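You operate a simulated robot arm through the tools that you are given. There is no shell and no other tool.

The job below is to be done with a simulated robot arm. You get a single attempt, and the scene is never put back.

## Task
Move the yellow ring from the cleaner to its jewel box slot.
Fine: blue socket off first; lay the cleaner's lid on the dressing table for now and put it back after; shut the jewel box.

The check looks at the end state, three seconds after you hand in, the way a careful person would. Anything else that was tipped, shoved, dropped, spilled or broken makes it a failure. Lids that push on must go on centred and level and be pressed home; caps that screw on are set level and turned clockwise until they are tight.

## Robot
A 7-joint arm with a two-finger parallel gripper, fixed in place. Base frame: the origin is on the floor under the middle of its stand, x ahead of it, y to its left, z up; the work surface is at about z = 760. Lengths are in mm, angles in degrees, forces in N, time in s.
With the tool pointing down near the work surface it reaches from about 160 to 700 mm from the base axis. Its first joint turns from -115.0 to 115.0 degrees. Payload 3.91 kg.
The tool frame sits at the grasp point between the pads (the TCP): z along the fingers, y along the line on which they close. The tips reach 30 mm beyond it. Largest opening 110 mm; finger width 20, thickness 10; the body of the gripper, 48 by 112 mm, starts 55 mm behind the TCP.
Orientation is that of the tool frame in the base frame, as a unit quaternion [x, y, z, w]. With the fingers straight down and closing along the base's y, the tool's x points along the base's -x, its y along +y and its z along -z.

## Interface
- The arm moves only by the tool send_rows. Its argument "motion" is a list of rows, each a list of 7 numbers: the turn, a rotation vector about the base's x, y, z in degrees, then the shift along the base's x, y, z in cm, then the opening in per cent of the stroke, from 0 (shut) to 100 (fully open). In form: [[rx, ry, rz, tx, ty, tz, claw], ...]. A call has 1 to 20 rows; each row is the pose to reach, as a shift and turn from the pose commanded when the call began. Rows are played at 5 a second. More than 50 mm and 8.6 degrees between two rows, or a gripper value outside its range, and nothing of the call is played. Where a pose cannot be reached the arm comes as near as it can. A force on the tool above 40 N (or 10 N above the force at the start of the call, whichever is more), or a blocked arm, ends the call early, and 0.2 s more pass. The fingers move at their own pace (about 108 mm/s each) and stop on an object; they squeeze with about 22 N. The grip force told is the motor's: it shows also when the fingers shut on nothing. Time passes only in rows, and 0.2 s behind the last, so rows that repeat a pose let the fingers close. It gives the time, the measured TCP pose, the force on the tool (base axes), the opening and the grip force at its end, in the units of the frame above (readings bear some noise), with the torque about the TCP (base axes, N m) and any sound that the robot's microphone picked up.
- Cameras (640 x 400 px; columns grow to the right, rows downward): "scene" is fixed at [219.5, -651, 1438.4]; the picture's right is [0.69, -0.72, 0.00], its down [-0.65, -0.63, -0.42] and it looks along [0.30, 0.29, -0.91] (base axes); focal length 214 px, centre (320, 200). "wrist" rides on the gripper at [72, 17, -103] in the tool frame; the picture's right is [-0.23, 0.97, 0.00], its down [-0.76, -0.18, -0.62] and it looks along [-0.61, -0.14, 0.78] (tool axes); focal length 222 px, centre (320, 200). There is no depth. A picture from a camera that has moved, and an enlarged one, comes with that camera's place and axes in the base frame and with its lens.
- capture(camera): a new picture of that camera. The clock stands still meanwhile.
- move_column(by): slides the trunk up (or, below 0, down) by that many mm; the arm rides with it, the base frame stays. It gives what a move gives, with no picture.
- enlarge(camera, box): a new picture of the part [left, top, right, bottom] of that camera's present view, enlarged. The clock stands still meanwhile.
- job_done(): hands the job in; it is judged then, once.

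Nothing tells you positions but the pictures and the camera data. Unless the task says otherwise, let go and move clear before handing in.

The tools are called after "Call:" by a JSON object that holds its "api" and its "payload". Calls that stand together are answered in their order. send_rows: Moves the arm, as the interface text tells. Its arguments: {"type":"object","properties":{"motion":{"type":"array"}},"required":["motion"]} The other tools are called the same way: move_column (by) moves the trunk up or down; capture (camera) takes a picture; enlarge (camera, box) takes an enlarged picture of a part of a camera's view; job_done () hands the job in.

At the start:

```text
time: 0.0
position: [493.4, 174.3, 1370.1]
tool_rot: [0.0, 1.0, 0.001, -0.001]
ft_force: [-0.7, 0.0, -0.4]
torque: [-0.02, -0.02, 0.01]
width: 109.9
gripper_force: 0.1
trunk travel left (down, up): [-875.0, 115.0]
```

scene: 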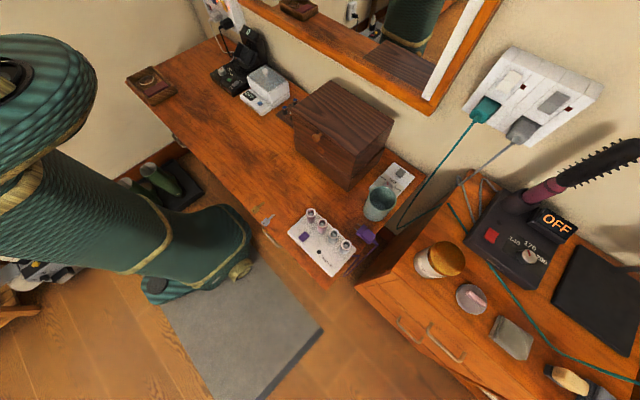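
wrist: 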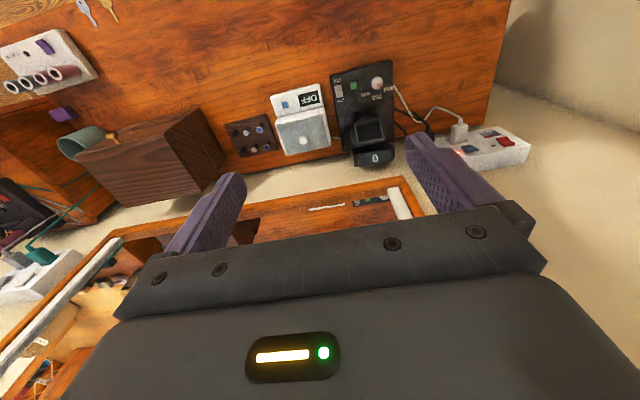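

I see a dressing table with a jewel box (dark wood), a white device with display (perhaps the cleaner), a power strip, a wall socket, and a side table. I'll look closer at each before moving.

Call:
{"api": "enlarge", "payload": {"camera": "scene", "box": [200, 20, 320, 120]}}

Call:
{"api": "enlarge", "payload": {"camera": "scene", "box": [260, 160, 420, 280]}}

Call:
{"api": "enlarge", "payload": {"camera": "wrist", "box": [210, 40, 410, 180]}}

Call:
{"api": "enlarge", "payload": {"camera": "wrist", "box": [380, 60, 540, 180]}}

Call:
{"api": "enlarge", "payload": {"camera": "wrist", "box": [0, 0, 220, 200]}}

```text
4.00 times, centred on (260, 70) of scene
camera zoom: at [219.5, -651.0, 1438.4], right [0.69, -0.72, 0.0], down [-0.65, -0.63, -0.42], along [0.3, 0.29, -0.91], focal length 858 px, centre (560, 720)
```

zoom: 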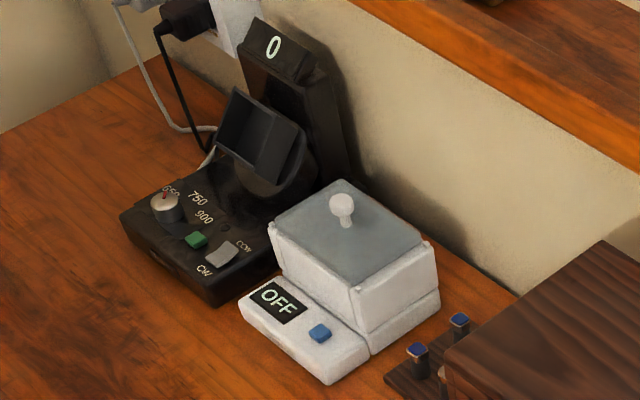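

```text
3.33 times, centred on (340, 220) of scene
camera zoom: at [219.5, -651.0, 1438.4], right [0.69, -0.72, 0.0], down [-0.65, -0.63, -0.42], along [0.3, 0.29, -0.91], focal length 715 px, centre (253, 133)
```

zoom: 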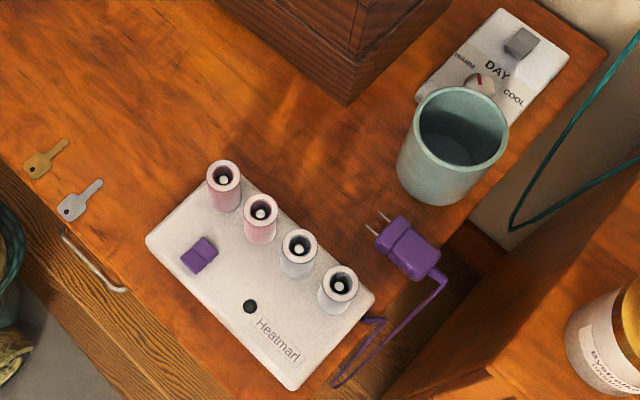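

```text
2.86 times, centred on (310, 110) of wrist
camera zoom: at [419.5, 192.5, 1474.3], right [0.23, 0.97, 0.0], down [0.76, -0.18, 0.62], along [0.61, -0.14, -0.78], focal length 635 px, centre (349, 457)
```

zoom: 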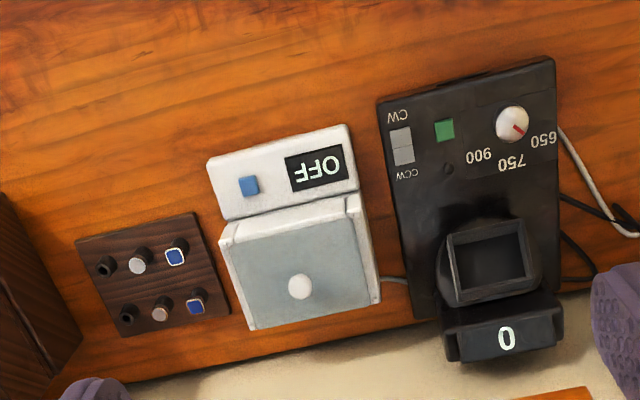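

```text
3.33 times, centred on (460, 120) of wrist
camera zoom: at [419.5, 192.5, 1474.3], right [0.23, 0.97, 0.0], down [0.76, -0.18, 0.62], along [0.61, -0.14, -0.78], focal length 740 px, centre (-147, 467)
```

zoom: 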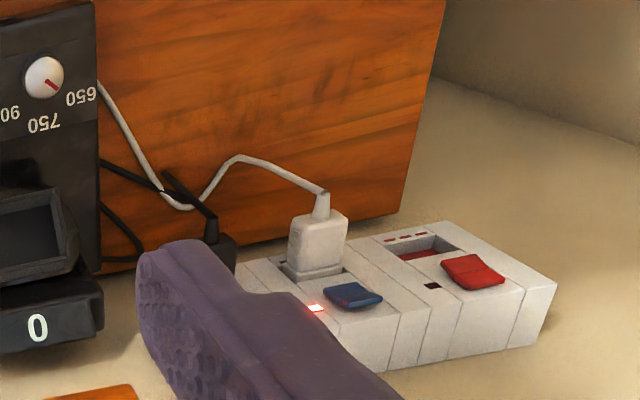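

```text
2.00 times, centred on (110, 100) of wrist
camera zoom: at [419.5, 192.5, 1474.3], right [0.23, 0.97, 0.0], down [0.76, -0.18, 0.62], along [0.61, -0.14, -0.78], focal length 444 px, centre (740, 400)
```

zoom: 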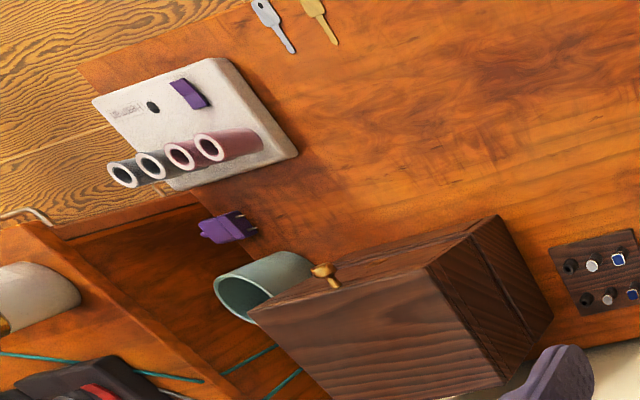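

The white "OFF" unit with a grey knobbed lid looks like the cleaner, and the dark wooden box with the brass knob looks like the jewel box. I'll now look at the power strip and wall sockets to find the "blue" socket.

Call:
{"api": "enlarge", "payload": {"camera": "scene", "box": [190, 0, 270, 50]}}

Call:
{"api": "enlarge", "payload": {"camera": "scene", "box": [450, 30, 640, 150]}}

Call:
{"api": "enlarge", "payload": {"camera": "scene", "box": [270, 60, 410, 200]}}

Call:
{"api": "enlarge", "payload": {"camera": "scene", "box": [110, 50, 210, 120]}}

Call:
{"api": "enlarge", "payload": {"camera": "scene", "box": [230, 0, 500, 110]}}

```text
8.00 times, centred on (230, 25) of scene
camera zoom: at [219.5, -651.0, 1438.4], right [0.69, -0.72, 0.0], down [-0.65, -0.63, -0.42], along [0.3, 0.29, -0.91], focal length 1716 px, centre (1040, 1600)
```

zoom: 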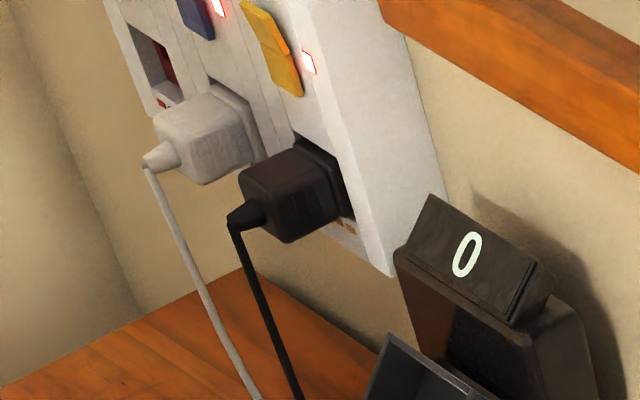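

```text
3.33 times, centred on (545, 90) of scene
camera zoom: at [219.5, -651.0, 1438.4], right [0.69, -0.72, 0.0], down [-0.65, -0.63, -0.42], along [0.3, 0.29, -0.91], focal length 715 px, centre (-430, 567)
```

zoom: 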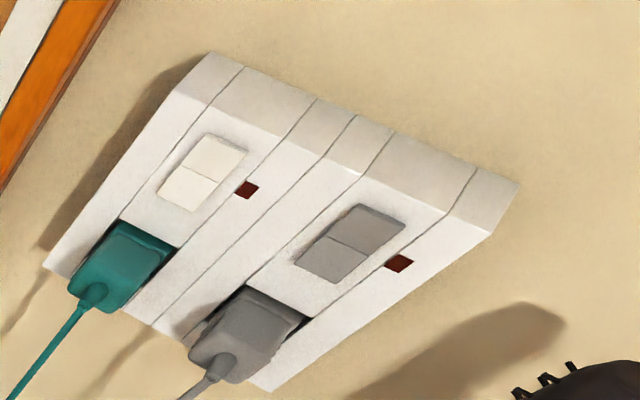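

```text
2.86 times, centred on (340, 130) of scene
camera zoom: at [219.5, -651.0, 1438.4], right [0.69, -0.72, 0.0], down [-0.65, -0.63, -0.42], along [0.3, 0.29, -0.91], focal length 613 px, centre (263, 400)
```

zoom: 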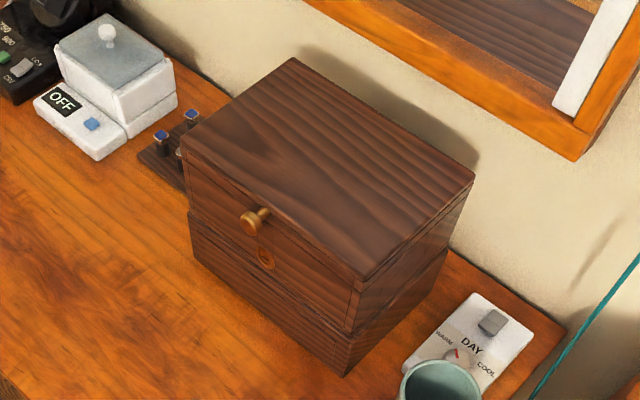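

```text
5.71 times, centred on (160, 85) of scene
camera zoom: at [219.5, -651.0, 1438.4], right [0.69, -0.72, 0.0], down [-0.65, -0.63, -0.42], along [0.3, 0.29, -0.91], focal length 1226 px, centre (1234, 857)
```

zoom: 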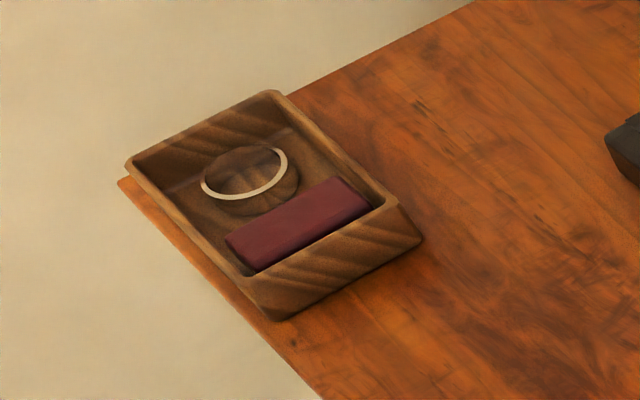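

```text
2.37 times, centred on (365, 55) of scene
camera zoom: at [219.5, -651.0, 1438.4], right [0.69, -0.72, 0.0], down [-0.65, -0.63, -0.42], along [0.3, 0.29, -0.91], focal length 508 px, centre (213, 544)
```

zoom: 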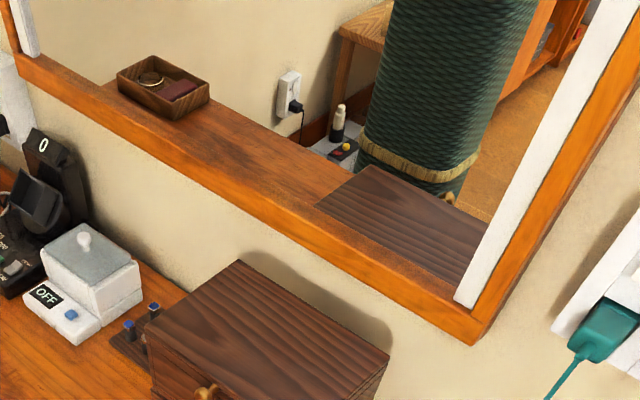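

The wall strip at the left has red, blue (lit, white lead to the cleaner) and yellow sockets; I place the blue switch near (760, 514, 940), the cleaner's lid knob near (670, 85, 864) and the jewel box at x 530–711, y −482…−228. First I'll move the wrist camera in front of the jewel box to inspect its front.

Call:
{"api": "send_rows", "payload": {"motion": [[0, 0, 0, -1.22, -3.44, -1.59, 100], [0, 0, 0, -2.44, -6.88, -3.18, 100], [0, 0, 0, -3.66, -10.32, -4.77, 100], [0, 0, 0, -4.88, -13.76, -6.36, 100], [0, 0, 0, -6.1, -17.2, -7.95, 100], [0, 0, 0, -7.32, -20.64, -9.54, 100], [0, 0, 0, -8.54, -24.08, -11.13, 100], [0, 0, 0, -9.76, -27.52, -12.72, 100], [0, 0, 0, -10.98, -30.96, -14.31, 100], [0, 0, 0, -12.2, -34.4, -15.9, 100], [0, 0, 0, -13.42, -37.84, -17.49, 100], [0, 0, 0, -14.64, -41.28, -19.08, 100], [0, 0, 0, -15.86, -44.72, -20.67, 100], [0, 0, 0, -17.1, -48.1, -22.3, 100], [0, 0, 0, -17.1, -48.1, -22.3, 100]]}}

Call:
{"api": "capture", "payload": {"camera": "wrist"}}

Call:
{"api": "capture", "payload": {"camera": "scene"}}

```text
time: 3.2
position: [322.0, -305.7, 1147.2]
tool_rot: [-0.001, 1.0, 0.0, 0.0]
ft_force: [-0.1, 0.1, -0.5]
torque: [-0.05, 0.03, -0.02]
width: 110.2
gripper_force: 0.0
trunk travel left (down, up): [-875.0, 115.0]
```

```text
taken
camera wrist: at [248.3, -289.1, 1250.6], right [0.23, 0.97, 0.0], down [0.76, -0.18, 0.62], along [0.61, -0.14, -0.78], focal length 222 px, centre (320, 200)
```

wrist: 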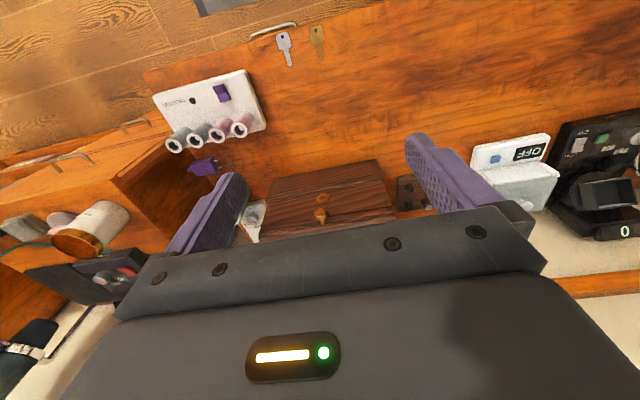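

```text
taken
```

scene: 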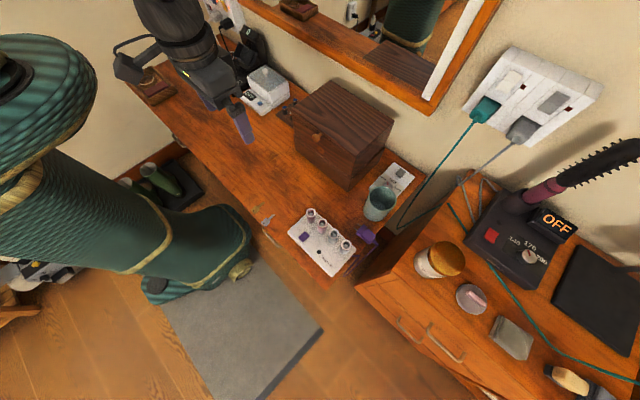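

The wrist camera now faces the jewel box front with its brass knob and a disc below. I'll zoom in on the box front and the keys.

Call:
{"api": "enlarge", "payload": {"camera": "wrist", "box": [250, 140, 410, 240]}}

Call:
{"api": "enlarge", "payload": {"camera": "wrist", "box": [240, 10, 360, 80]}}

Call:
{"api": "enlarge", "payload": {"camera": "wrist", "box": [440, 110, 600, 220]}}

Call:
{"api": "enlarge", "payload": {"camera": "scene", "box": [240, 180, 320, 260]}}

```text
4.00 times, centred on (330, 190) of wrist
camera zoom: at [248.3, -289.1, 1250.6], right [0.23, 0.97, 0.0], down [0.76, -0.18, 0.62], along [0.61, -0.14, -0.78], focal length 888 px, centre (280, 240)
```

zoom: 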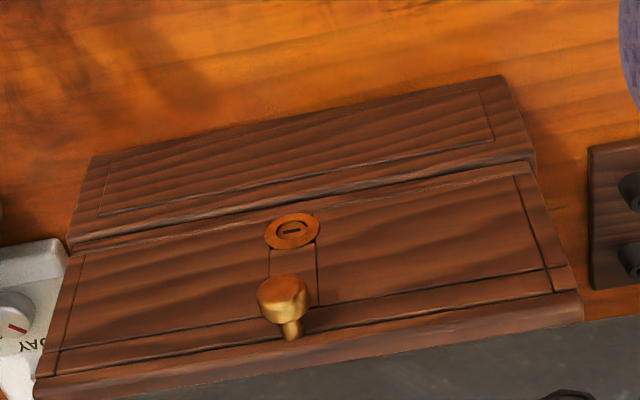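

```text
5.33 times, centred on (300, 45) of wrist
camera zoom: at [248.3, -289.1, 1250.6], right [0.23, 0.97, 0.0], down [0.76, -0.18, 0.62], along [0.61, -0.14, -0.78], focal length 1185 px, centre (427, 1027)
```

zoom: 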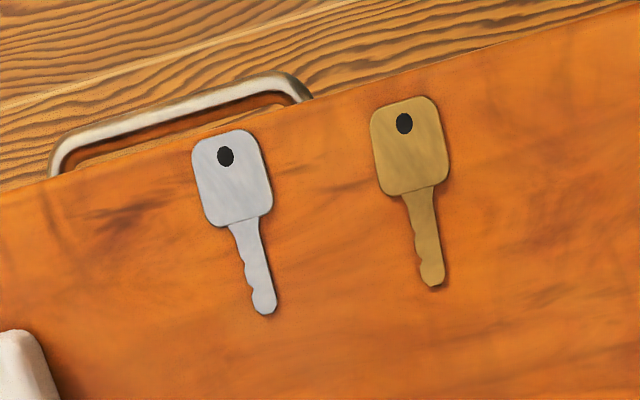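

```text
3.64 times, centred on (520, 165) of wrist
camera zoom: at [248.3, -289.1, 1250.6], right [0.23, 0.97, 0.0], down [0.76, -0.18, 0.62], along [0.61, -0.14, -0.78], focal length 808 px, centre (-407, 327)
```

zoom: 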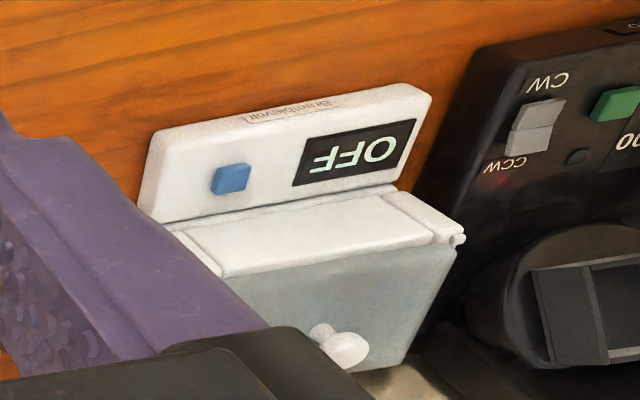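

```text
5.00 times, centred on (280, 220) of scene
camera zoom: at [219.5, -651.0, 1438.4], right [0.69, -0.72, 0.0], down [-0.65, -0.63, -0.42], along [0.3, 0.29, -0.91], focal length 1072 px, centre (520, 100)
```

zoom: 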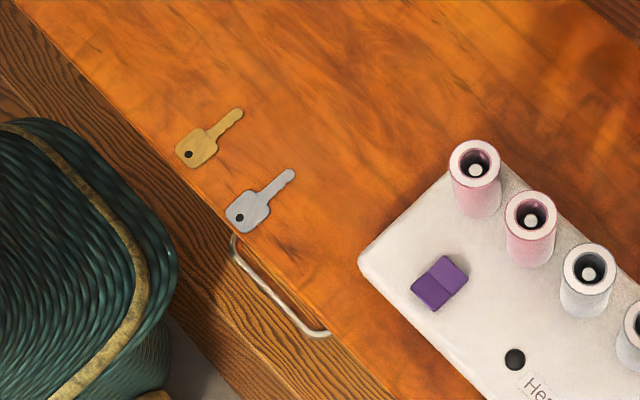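

The box front carries a brass lock disc with a horizontal keyhole, and a knob near its top edge, with two keys lying on the table's front edge. I'll tilt the tool and drop lower for a level look at the box front to see the seams and the lock.

Call:
{"api": "send_rows", "payload": {"motion": [[0, -5, 0, 1.2, -0.5, -2.7, 100], [0, -10, 0, 2.4, -1.0, -5.4, 100], [0, -15, 0, 3.6, -1.5, -8.1, 100], [0, -20, 0, 4.8, -2.0, -10.8, 100], [0, -25, 0, 6.0, -2.5, -13.5, 100], [0, -30, 0, 7.2, -3.0, -16.2, 100], [0, -35, 0, 8.4, -3.5, -18.9, 100], [0, -40, 0, 8.5, -4.0, -21.0, 100], [0, -40, 0, 8.5, -4.0, -21.0, 100]]}}

Call:
{"api": "capture", "payload": {"camera": "wrist"}}

```text
time: 5.2
position: [409.0, -347.9, 937.8]
tool_rot: [0.001, 0.939, -0.001, 0.343]
ft_force: [0.7, 0.4, 0.4]
torque: [-0.02, 0.01, -0.07]
width: 109.8
gripper_force: 0.0
trunk travel left (down, up): [-875.0, 115.0]
```

```text
taken
camera wrist: at [285.6, -329.6, 970.8], right [0.17, 0.97, 0.15], down [0.18, -0.18, 0.97], along [0.97, -0.14, -0.21], focal length 222 px, centre (320, 200)
```

wrist: 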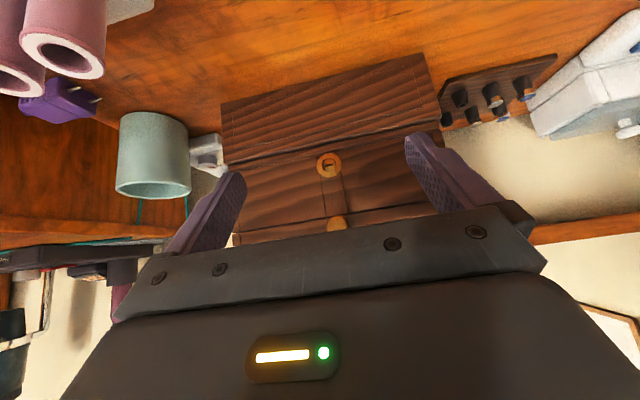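

The wrist picture is upside down in the world (picture-down is up). I'll zoom on the box front.

Call:
{"api": "enlarge", "payload": {"camera": "wrist", "box": [210, 100, 440, 245]}}

Call:
{"api": "enlarge", "payload": {"camera": "wrist", "box": [290, 140, 370, 190]}}

```text
2.76 times, centred on (325, 172) of wrist
camera zoom: at [285.6, -329.6, 970.8], right [0.17, 0.97, 0.15], down [0.18, -0.18, 0.97], along [0.97, -0.14, -0.21], focal length 613 px, centre (306, 276)
```

zoom: 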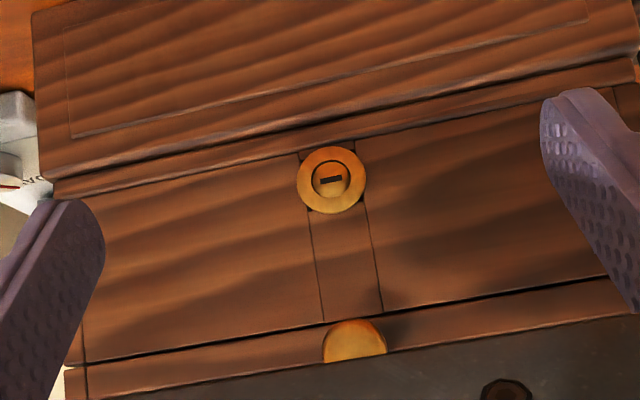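

```text
8.00 times, centred on (330, 165) of wrist
camera zoom: at [285.6, -329.6, 970.8], right [0.17, 0.97, 0.15], down [0.18, -0.18, 0.97], along [0.97, -0.14, -0.21], focal length 1777 px, centre (240, 480)
```

zoom: 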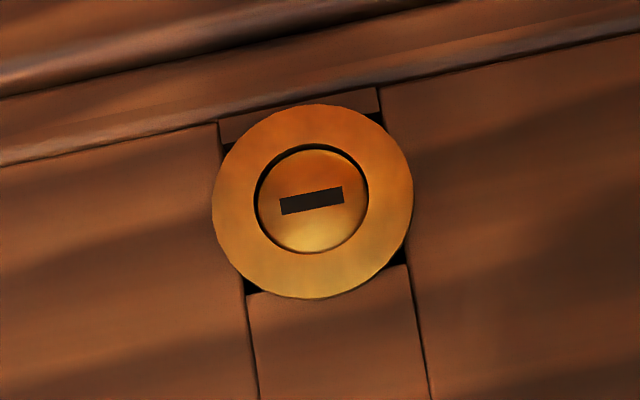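

The lid appears to be a slab at the top (z≈940–962) carrying the knob, with the lock disc below it near z≈885. Task order says the blue socket first, so I'll swing over to the wall strip and look at its switches.

Call:
{"api": "send_rows", "payload": {"motion": [[0, 0, 0, 0.6, 4.2, 2, 100], [0, 0, 0, 1.2, 8.4, 4, 100], [0, 0, 0, 1.8, 12.6, 6, 100], [0, 0, 0, 2.4, 16.8, 8, 100], [0, 0, 0, 3.0, 21, 8, 100], [0, 0, 0, 3.6, 25.2, 8, 100], [0, 0, 0, 4.2, 29.4, 8, 100], [0, 0, 0, 4.8, 33.6, 8, 100], [0, 0, 2, 5.4, 37.8, 8, 100], [0, 0, 4, 6.0, 42, 8, 100], [0, 0, 6, 6.6, 46.2, 8, 100], [0, 0, 8, 7.2, 50.4, 8, 100], [0, 0, 10, 7.8, 54.6, 8, 100], [0, 0, 12, 8.4, 58.8, 8, 100], [0, 0, 14, 9.0, 63, 8, 100], [0, 0, 16, 9.6, 67.2, 8, 100], [0, 0, 18, 10.2, 71.4, 8, 100], [0, 0, 20, 10.8, 75, 8, 100], [0, 0, 20, 10.8, 75, 8, 100]]}}

Call:
{"api": "capture", "payload": {"camera": "wrist"}}

Call:
{"api": "capture", "payload": {"camera": "scene"}}

```text
time: 9.2
position: [513.9, 404.0, 1017.3]
tool_rot: [-0.164, 0.925, 0.061, 0.336]
ft_force: [0.7, 0.1, 0.5]
torque: [0.03, -0.01, 0.01]
width: 110.1
gripper_force: 0.1
trunk travel left (down, up): [-875.0, 115.0]
```

```text
taken
camera wrist: at [393.2, 379.1, 1051.4], right [-0.17, 0.97, 0.15], down [0.23, -0.1, 0.97], along [0.96, 0.2, -0.21], focal length 222 px, centre (320, 200)
```

wrist: 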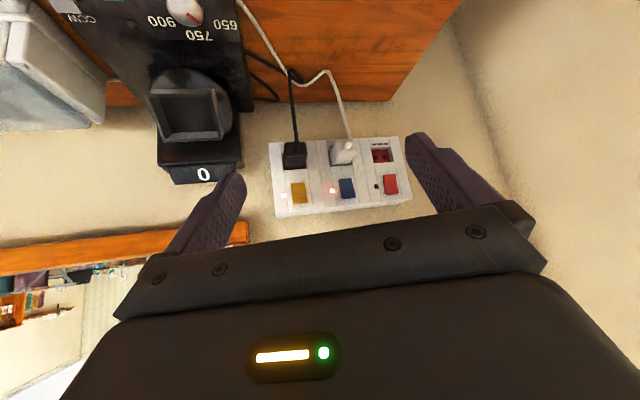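

```text
taken
```

scene: 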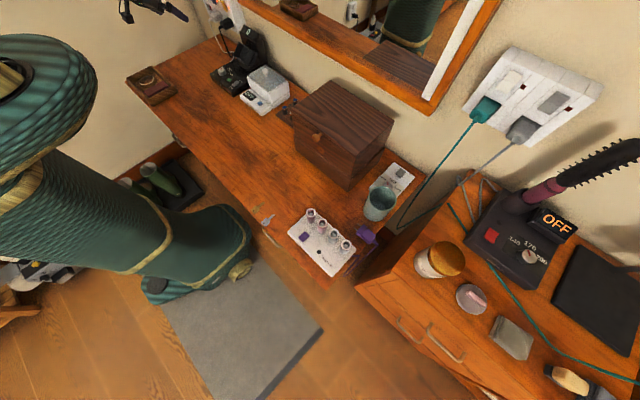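

Call:
{"api": "enlarge", "payload": {"camera": "wrist", "box": [260, 130, 420, 220]}}

Call:
{"api": "enlarge", "payload": {"camera": "wrist", "box": [320, 130, 410, 210]}}

```text
4.00 times, centred on (340, 175) of wrist
camera zoom: at [393.2, 379.1, 1051.4], right [-0.17, 0.97, 0.15], down [0.23, -0.1, 0.97], along [0.96, 0.2, -0.21], focal length 888 px, centre (240, 300)
```

zoom: 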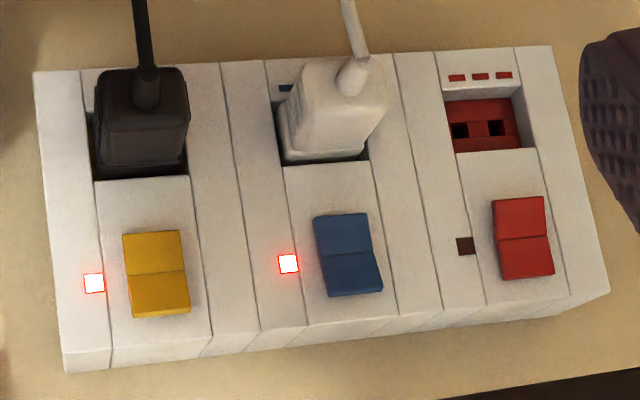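

```text
5.00 times, centred on (365, 170) of wrist
camera zoom: at [393.2, 379.1, 1051.4], right [-0.17, 0.97, 0.15], down [0.23, -0.1, 0.97], along [0.96, 0.2, -0.21], focal length 1111 px, centre (95, 350)
```

zoom: 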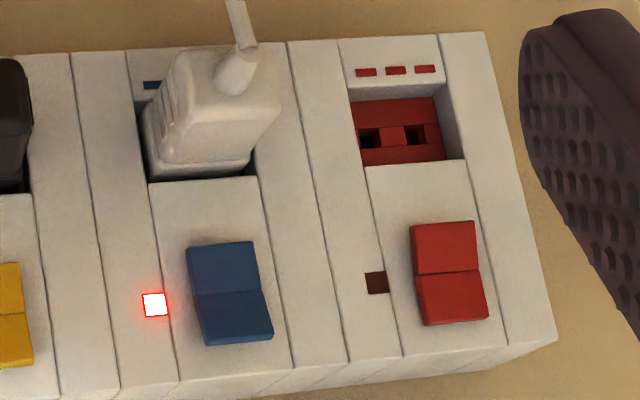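

The strip shows yellow and blue lit (on) and red dark (off). I need to know which half of the rocker is pressed in for on/off, so I'll zoom in further on each.

Call:
{"api": "enlarge", "payload": {"camera": "wrist", "box": [330, 170, 365, 205]}}

Call:
{"api": "enlarge", "payload": {"camera": "wrist", "box": [375, 165, 410, 200]}}

Call:
{"api": "enlarge", "payload": {"camera": "wrist", "box": [280, 175, 315, 210]}}

Call:
{"api": "enlarge", "payload": {"camera": "scene", "box": [200, 0, 240, 25]}}

```text
11.43 times, centred on (348, 188) of wrist
camera zoom: at [393.2, 379.1, 1051.4], right [-0.17, 0.97, 0.15], down [0.23, -0.1, 0.97], along [0.96, 0.2, -0.21], focal length 2538 px, centre (6, 343)
```

zoom: 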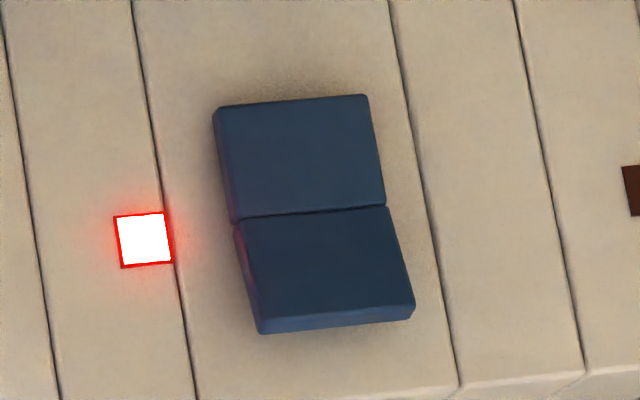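

```text
11.43 times, centred on (392, 182) of wrist
camera zoom: at [393.2, 379.1, 1051.4], right [-0.17, 0.97, 0.15], down [0.23, -0.1, 0.97], along [0.96, 0.2, -0.21], focal length 2538 px, centre (-509, 400)
```

zoom: 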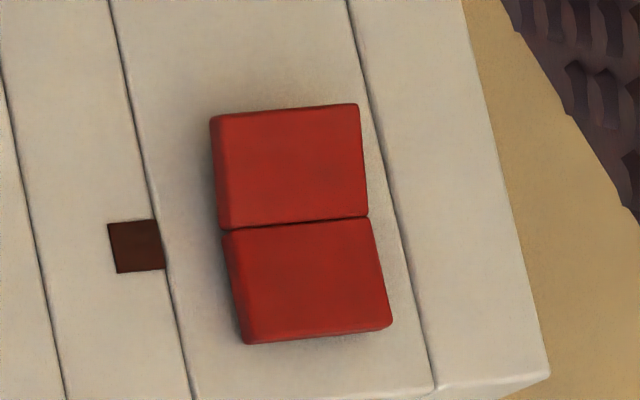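

```text
11.43 times, centred on (298, 192) of wrist
camera zoom: at [393.2, 379.1, 1051.4], right [-0.17, 0.97, 0.15], down [0.23, -0.1, 0.97], along [0.96, 0.2, -0.21], focal length 2538 px, centre (577, 286)
```

zoom: 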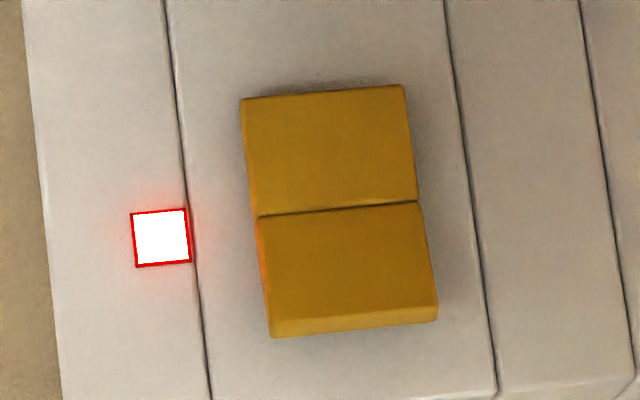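

```text
16.00 times, centred on (220, 12) of scene
camera zoom: at [219.5, -651.0, 1438.4], right [0.69, -0.72, 0.0], down [-0.65, -0.63, -0.42], along [0.3, 0.29, -0.91], focal length 3432 px, centre (1920, 3200)
```

zoom: 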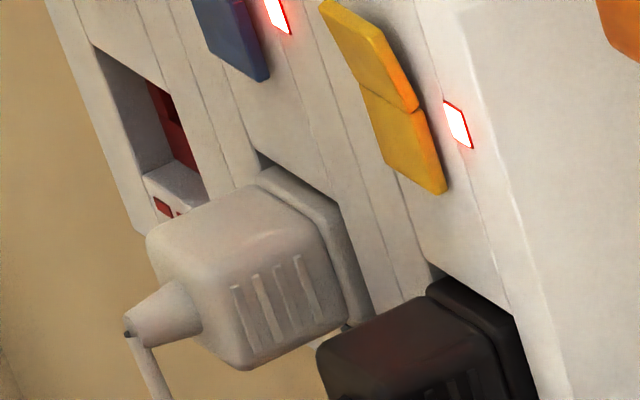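

The lit switches (yellow, blue) show their world-upper half raised, the dark red one doesn't, so pressing the upper half should turn blue off; I place that half near (749, 503, 969). I'll close the fingers, level the tool toward the wall and stop about 50 mm short of it.

Call:
{"api": "send_rows", "payload": {"motion": [[2.14, -5.87, 0, 1.98, 0.95, -0.53, 60], [4.28, -11.75, 0, 3.95, 1.9, -1.05, 20], [6.41, -17.62, 0, 5.92, 2.85, -1.58, 0], [8.55, -23.5, 0, 7.9, 3.8, -2.1, 0], [10.69, -29.37, 0, 9.88, 4.75, -2.63, 0], [12.83, -35.25, 0, 11.85, 5.7, -3.15, 0], [14.96, -41.12, 0, 13.82, 6.65, -3.68, 0], [17.1, -47.0, 0, 15.8, 7.6, -4.2, 0], [17.1, -47.0, 0, 15.8, 7.6, -4.2, 0]]}}

Call:
{"api": "capture", "payload": {"camera": "wrist"}}

Call:
{"api": "capture", "payload": {"camera": "scene"}}

```text
time: 11.2
position: [671.6, 479.2, 976.0]
tool_rot: [-0.123, 0.696, 0.123, 0.697]
ft_force: [0.2, -0.5, -0.2]
torque: [0.01, 0.0, 0.03]
width: 0.0
gripper_force: 21.8
trunk travel left (down, up): [-875.0, 115.0]
```

```text
taken
camera wrist: at [568.6, 461.8, 904.3], right [-0.33, 0.92, 0.23], down [-0.53, -0.38, 0.76], along [0.78, 0.13, 0.61], focal length 222 px, centre (320, 200)
```

wrist: 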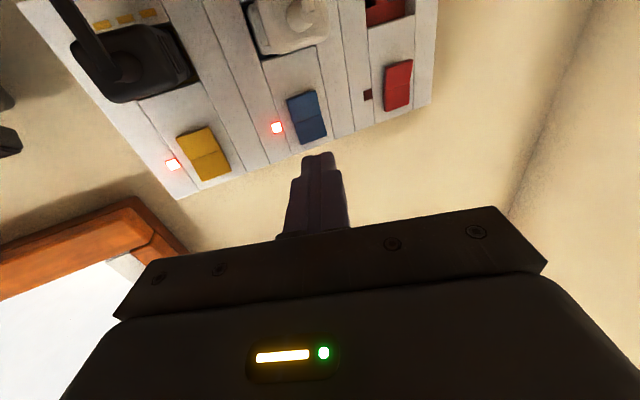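

```text
taken
```

scene: 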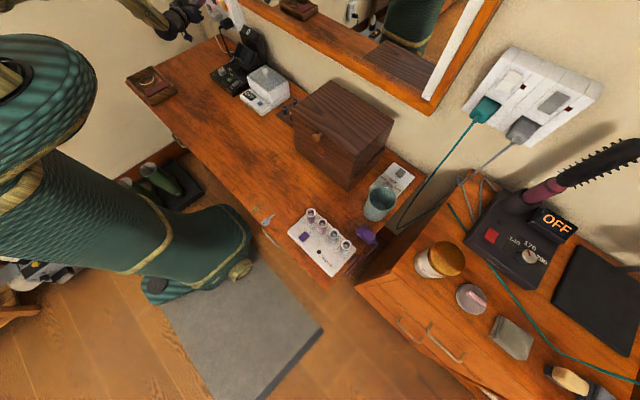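

The tool is level, tip about 47 mm short of the wall strip and in line with the blue rocker's upper half (crease at about (748, 502, 960)). I'll push forward gently and watch the force and lamp.

Call:
{"api": "send_rows", "payload": {"motion": [[0, 0, 0, 0.94, 0.74, 0, 0], [0, 0, 0, 1.88, 1.08, 0, 0], [0, 0, 0, 2.82, 1.43, 0, 0], [0, 0, 0, 3.57, 1.7, 0, 0], [0, 0, 0, 3.95, 1.84, 0, 0], [0, 0, 0, 4.14, 1.9, 0, 0], [0, 0, 0, 4.32, 1.97, 0, 0], [0, 0, 0, 4.51, 2.04, 0, 0]]}}

Call:
{"api": "capture", "payload": {"camera": "wrist"}}

```text
time: 12.6
position: [711.5, 497.7, 976.2]
tool_rot: [-0.121, 0.702, 0.124, 0.691]
ft_force: [-26.9, -6.9, -4.0]
torque: [-0.07, 0.39, -0.15]
width: 0.2
gripper_force: 22.1
trunk travel left (down, up): [-875.0, 115.0]
stopped in row 6: the force on the tool passed its limit at 70 N (the readings are from after the stop); the commanded pose is now the measured one
```

```text
taken
camera wrist: at [607.0, 480.1, 906.1], right [-0.33, 0.92, 0.23], down [-0.51, -0.38, 0.77], along [0.79, 0.13, 0.59], focal length 222 px, centre (320, 200)
```

wrist: 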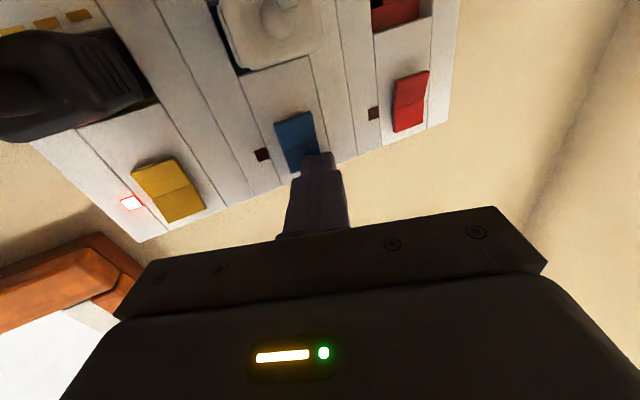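

The blue lamp has gone dark while yellow stays lit and red stays off, so the blue socket is off. I'll back straight out, then turn the tool down again on the way to the cleaner.

Call:
{"api": "send_rows", "payload": {"motion": [[0, 0, 0, -0.94, -0.34, 0, 0], [0, 0, 0, -1.88, -0.68, 0, 0], [0, 0, 0, -3.76, -1.37, 0, 0], [0, 0, 0, -5.64, -2.05, 0, 0], [0, 0, 0, -7.5, -2.74, 0, 0], [-2.8, 7.69, 0, -8.38, -4.29, 1.13, 0], [-5.6, 15.38, 0, -9.25, -5.84, 2.25, 0], [-8.4, 23.07, 0, -10.13, -7.38, 3.38, 0], [-11.2, 30.76, 0, -11.01, -8.93, 4.51, 0], [-14, 38.45, 0, -11.89, -10.48, 5.64, 0], [-16.8, 46.14, 0, -12.76, -12.03, 6.76, 0], [-19.6, 53.83, 0, -13.64, -13.58, 7.89, 0], [-22.4, 61.52, 0, -14.52, -15.12, 9.02, 0], [-25.2, 69.21, 0, -15.39, -16.67, 10.14, 0], [-28, 76.9, 0, -16.27, -18.22, 11.27, 0], [-30.8, 84.59, 0, -17.15, -19.77, 12.4, 0], [-30.8, 84.59, 0, -17.15, -19.77, 12.4, 0]]}}

Call:
{"api": "capture", "payload": {"camera": "wrist"}}

Call:
{"api": "enlarge", "payload": {"camera": "scene", "box": [200, 0, 280, 50]}}

```text
time: 16.2
position: [541.3, 300.5, 1100.0]
tool_rot: [-0.17, 0.985, -0.002, -0.008]
ft_force: [0.1, -0.7, -0.3]
torque: [0.0, -0.05, 0.0]
width: 0.1
gripper_force: 22.1
trunk travel left (down, up): [-875.0, 115.0]
```

```text
taken
camera wrist: at [468.7, 293.3, 1204.6], right [-0.11, 0.99, -0.01], down [0.79, 0.09, 0.61], along [0.61, 0.06, -0.79], focal length 222 px, centre (320, 200)
```

wrist: 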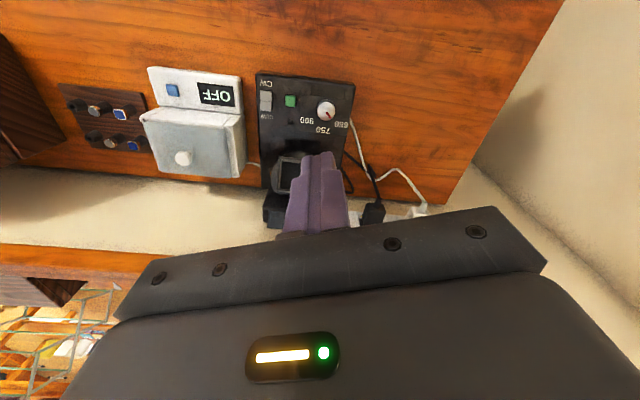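

```text
8.00 times, centred on (240, 25) of scene
camera zoom: at [219.5, -651.0, 1438.4], right [0.69, -0.72, 0.0], down [-0.65, -0.63, -0.42], along [0.3, 0.29, -0.91], focal length 1716 px, centre (960, 1600)
```

zoom: 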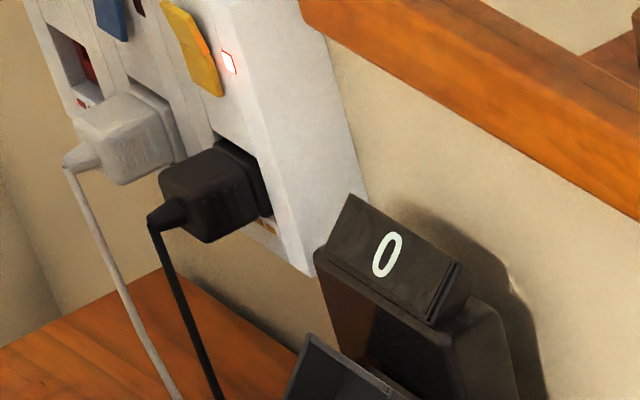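

Blue is off with yellow still lit. I'll straighten the tool and move to look at the cleaner closely.

Call:
{"api": "send_rows", "payload": {"motion": [[0.05, -0.18, -3.9, 0.1, -3.7, -1.8, 0], [0.09, -0.37, -7.8, 0.2, -7.5, -3.6, 30], [0.14, -0.55, -11.8, 0.4, -11.2, -5.3, 50], [0.18, -0.74, -15.7, 0.5, -15.0, -7.1, 60], [0.23, -0.92, -19.6, 0.6, -18.7, -8.9, 70], [0.23, -0.92, -19.6, 0.6, -18.7, -8.9, 70]]}}

Call:
{"api": "capture", "payload": {"camera": "wrist"}}

Call:
{"api": "enlarge", "payload": {"camera": "wrist", "box": [240, 110, 400, 235]}}

```text
time: 17.6
position: [549.8, 114.2, 1009.7]
tool_rot: [-0.001, 1.0, 0.0, -0.001]
ft_force: [-0.5, -0.2, 0.8]
torque: [0.0, 0.02, 0.02]
width: 77.0
gripper_force: 0.0
trunk travel left (down, up): [-875.0, 115.0]
```

```text
taken
camera wrist: at [476.4, 133.0, 1113.8], right [0.23, 0.97, 0.0], down [0.76, -0.18, 0.62], along [0.61, -0.14, -0.78], focal length 222 px, centre (320, 200)
```

wrist: 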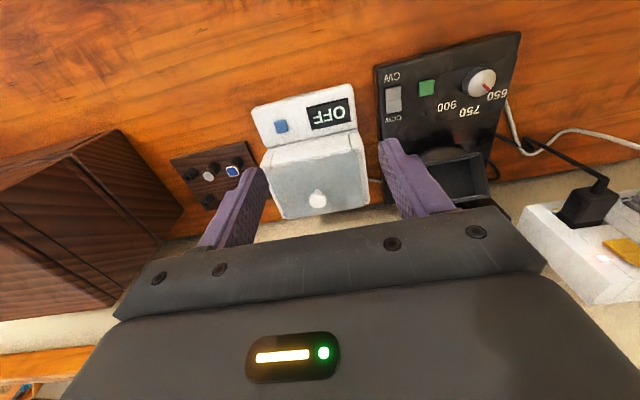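

```text
3.20 times, centred on (320, 172) of wrist
camera zoom: at [476.4, 133.0, 1113.8], right [0.23, 0.97, 0.0], down [0.76, -0.18, 0.62], along [0.61, -0.14, -0.78], focal length 711 px, centre (320, 288)
```

zoom: 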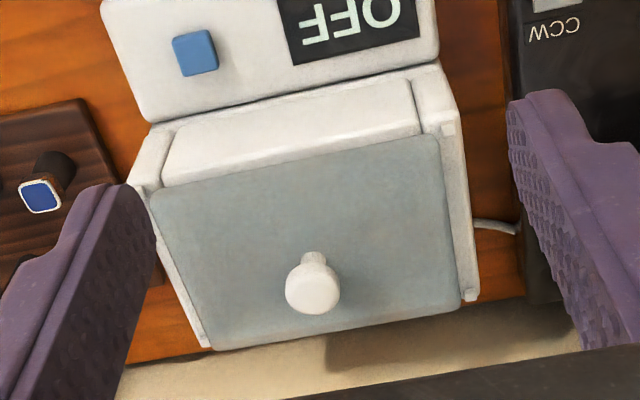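

The cleaner's grey lid spans about x 620–715, y 22–150 with its surface near z 843 and the knob head at (669, 85, 863). I'll come down over the knob with the fingers part open.

Call:
{"api": "send_rows", "payload": {"motion": [[0, 0, 0, 4.0, -0.95, -1.5, 45], [0, 0, 0, 8.0, -1.9, -3.0, 45], [0, 0, 0, 11.9, -2.85, -5.0, 45], [0, 0, 0, 11.9, -2.85, -8.0, 45], [0, 0, 0, 11.9, -2.85, -9.5, 45], [0, 0, 0, 11.9, -2.85, -9.5, 45]]}}

Call:
{"api": "capture", "payload": {"camera": "wrist"}}

Call:
{"api": "enlarge", "payload": {"camera": "scene", "box": [200, 40, 320, 120]}}

```text
time: 19.0
position: [667.5, 87.1, 915.1]
tool_rot: [-0.001, 1.0, 0.0, 0.0]
ft_force: [-0.4, 0.8, 0.3]
torque: [-0.01, 0.02, 0.02]
width: 49.5
gripper_force: 0.0
trunk travel left (down, up): [-875.0, 115.0]
```

```text
taken
camera wrist: at [594.9, 104.4, 1017.6], right [0.23, 0.97, 0.0], down [0.76, -0.18, 0.62], along [0.61, -0.14, -0.78], focal length 222 px, centre (320, 200)
```

wrist: 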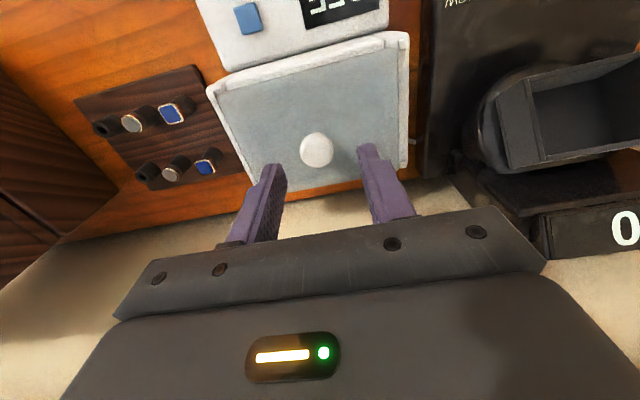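

```text
5.00 times, centred on (260, 80) of scene
camera zoom: at [219.5, -651.0, 1438.4], right [0.69, -0.72, 0.0], down [-0.65, -0.63, -0.42], along [0.3, 0.29, -0.91], focal length 1072 px, centre (620, 800)
```

zoom: 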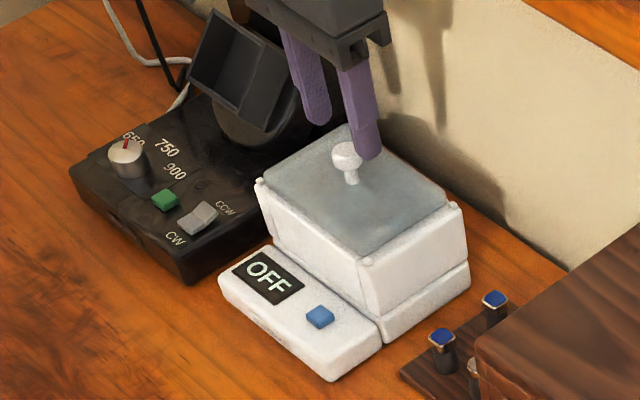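

The fingers straddle the white knob. I'll descend 37 mm and close on it.

Call:
{"api": "send_rows", "payload": {"motion": [[0, 0, 0, 0.1, -0.15, -1.5, 45], [0, 0, 0, 0.1, -0.15, -2.8, 45], [0, 0, 0, 0.1, -0.15, -3.6, 45], [0, 0, 0, 0.1, -0.15, -3.7, 45]]}}

Call:
{"api": "enlarge", "payload": {"camera": "wrist", "box": [200, 30, 440, 220]}}

Call:
{"api": "enlarge", "payload": {"camera": "scene", "box": [220, 50, 300, 110]}}

```text
time: 20.0
position: [668.4, 84.2, 881.2]
tool_rot: [0.0, 1.0, 0.001, 0.003]
ft_force: [-1.5, 0.8, 27.5]
torque: [-0.12, 0.14, 0.1]
width: 49.4
gripper_force: 0.0
trunk travel left (down, up): [-875.0, 115.0]
```

```text
2.11 times, centred on (320, 125) of wrist
camera zoom: at [595.2, 102.5, 984.8], right [0.23, 0.97, 0.0], down [0.76, -0.18, 0.63], along [0.61, -0.14, -0.78], focal length 468 px, centre (320, 358)
```

zoom: 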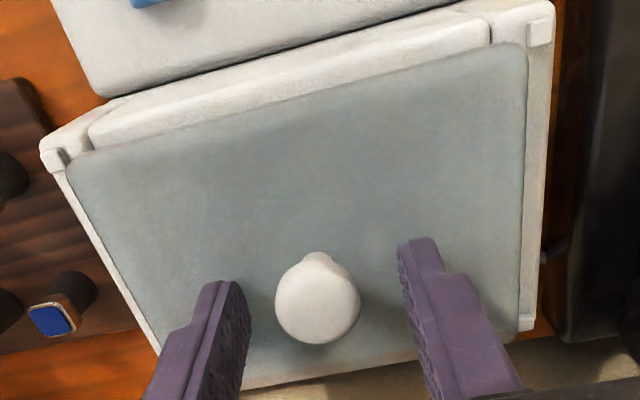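

```text
6.67 times, centred on (260, 80) of scene
camera zoom: at [219.5, -651.0, 1438.4], right [0.69, -0.72, 0.0], down [-0.65, -0.63, -0.42], along [0.3, 0.29, -0.91], focal length 1430 px, centre (720, 1000)
```

zoom: 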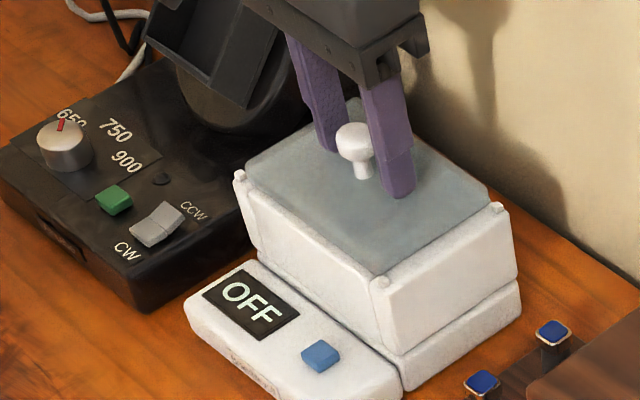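

The fingertips are lightly touching the lid (27 N), so the lid surface is at about z 851. I'll raise 6 mm, then close on the knob.

Call:
{"api": "send_rows", "payload": {"motion": [[0, 0, 0, 0.0, 0, 0.3, 45], [0, 0, 0, 0.1, 0, 0.6, 45], [0, 0, 0, 0.1, 0, 0.6, 45], [0, 0, 0, 0.1, 0, 0.6, 0], [0, 0, 0, 0.1, 0, 0.6, 0], [0, 0, 0, 0.1, 0, 0.6, 0]]}}

Call:
{"api": "enlarge", "payload": {"camera": "wrist", "box": [200, 30, 440, 220]}}

```text
time: 21.4
position: [670.6, 84.6, 882.8]
tool_rot: [0.0, 1.0, 0.0, -0.001]
ft_force: [-0.9, -0.4, -0.5]
torque: [0.03, 0.01, 0.0]
width: 23.0
gripper_force: 22.0
trunk travel left (down, up): [-875.0, 115.0]
```

```text
2.11 times, centred on (320, 125) of wrist
camera zoom: at [597.1, 102.7, 986.9], right [0.23, 0.97, 0.0], down [0.76, -0.18, 0.62], along [0.61, -0.14, -0.78], focal length 468 px, centre (320, 358)
```

zoom: 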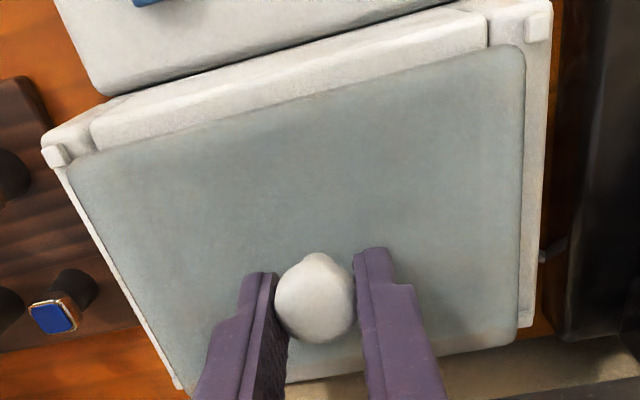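

The knob is gripped (23 mm). I'll lift the lid straight up slowly.

Call:
{"api": "send_rows", "payload": {"motion": [[0, 0, 0, 0, 0, 0.4, 0], [0, 0, 0, 0, 0, 1.0, 0], [0, 0, 0, 0, 0, 2.0, 0], [0, 0, 0, 0, 0, 3.5, 0], [0, 0, 0, 0, 0, 5.0, 0], [0, 0, 0, 0, 0, 5.0, 0]]}}

Call:
{"api": "capture", "payload": {"camera": "wrist"}}

Call:
{"api": "enlarge", "payload": {"camera": "scene", "box": [220, 40, 320, 110]}}

```text
time: 22.8
position: [672.0, 84.8, 932.6]
tool_rot: [0.001, 1.0, 0.0, 0.0]
ft_force: [-0.7, 0.1, 0.3]
torque: [0.01, -0.01, 0.01]
width: 23.1
gripper_force: 21.9
trunk travel left (down, up): [-875.0, 115.0]
```

```text
taken
camera wrist: at [597.8, 102.5, 1036.8], right [0.23, 0.97, 0.0], down [0.76, -0.18, 0.62], along [0.61, -0.14, -0.78], focal length 222 px, centre (320, 200)
```

wrist: 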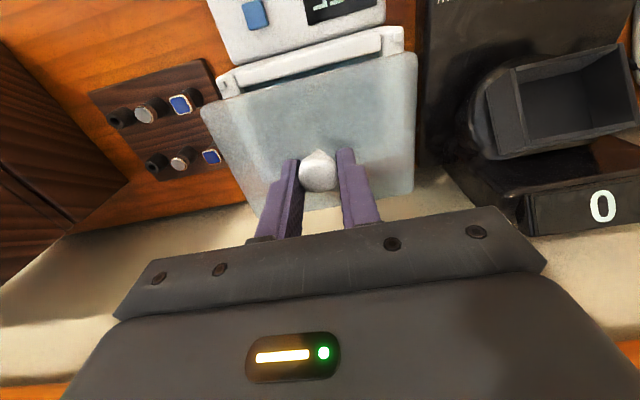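

```text
5.71 times, centred on (270, 75) of scene
camera zoom: at [219.5, -651.0, 1438.4], right [0.69, -0.72, 0.0], down [-0.65, -0.63, -0.42], along [0.3, 0.29, -0.91], focal length 1226 px, centre (606, 914)
```

zoom: 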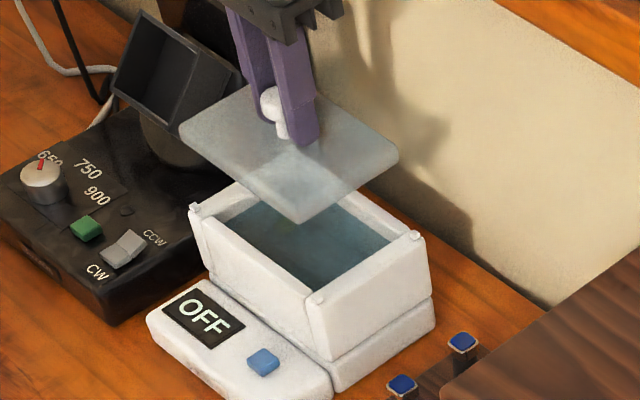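

The lid is off and hanging level; the tank holds liquid. I'll carry it back over the free table area in front of the cleaner, around (430, 100), and lower it to just above the table.

Call:
{"api": "send_rows", "payload": {"motion": [[0, 0, 0, -2.0, 0.1, 0.5, 0], [0, 0, 0, -6.0, 0.4, 1.0, 0], [0, 0, 0, -10.0, 0.7, 1.0, 0], [0, 0, 0, -14.0, 1.0, 1.0, 0], [0, 0, 0, -18.0, 1.2, 0, 0], [0, 0, 0, -22.0, 1.4, -2.0, 0], [0, 0, 0, -24.2, 1.5, -5.0, 0], [0, 0, 0, -24.2, 1.5, -8.0, 0], [0, 0, 0, -24.2, 1.5, -10.5, 0], [0, 0, 0, -24.2, 1.5, -11.8, 0], [0, 0, 0, -24.2, 1.5, -11.8, 0]]}}

Call:
{"api": "enlarge", "payload": {"camera": "scene", "box": [170, 60, 310, 160]}}

Call:
{"api": "capture", "payload": {"camera": "wrist"}}

```text
time: 25.2
position: [429.8, 100.2, 814.7]
tool_rot: [0.001, 1.0, 0.001, 0.0]
ft_force: [0.3, -0.9, -0.6]
torque: [0.0, 0.02, -0.03]
width: 23.0
gripper_force: 21.5
trunk travel left (down, up): [-875.0, 115.0]
```

```text
4.00 times, centred on (240, 110) of scene
camera zoom: at [219.5, -651.0, 1438.4], right [0.69, -0.72, 0.0], down [-0.65, -0.63, -0.42], along [0.3, 0.29, -0.91], focal length 858 px, centre (640, 560)
```

zoom: 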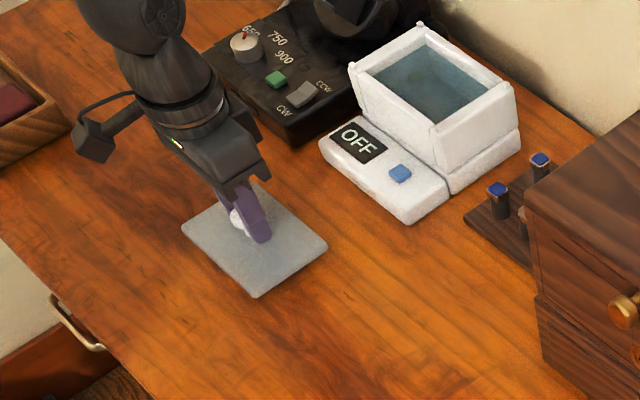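

```text
taken
camera wrist: at [355.6, 117.0, 918.2], right [0.23, 0.97, 0.0], down [0.76, -0.18, 0.62], along [0.61, -0.14, -0.78], focal length 222 px, centre (320, 200)
```

wrist: 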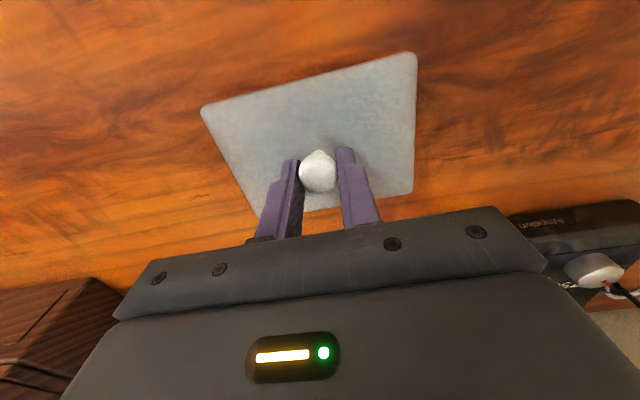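

Lid hovers above clear table at about (430, 100). I'll lower it in small steps until it touches.

Call:
{"api": "send_rows", "payload": {"motion": [[0, 0, 0, 0, 0, -0.4, 0], [0, 0, 0, 0, 0, -0.8, 0], [0, 0, 0, 0, 0, -1.0, 0], [0, 0, 0, 0, 0, -1.2, 0], [0, 0, 0, 0, 0, -1.4, 0], [0, 0, 0, 0, 0, -1.4, 0]]}}

```text
time: 26.6
position: [428.0, 99.7, 803.5]
tool_rot: [0.0, 1.0, 0.001, 0.002]
ft_force: [2.3, 0.4, 27.2]
torque: [-0.12, 0.16, 0.0]
width: 23.1
gripper_force: 22.1
trunk travel left (down, up): [-875.0, 115.0]
```

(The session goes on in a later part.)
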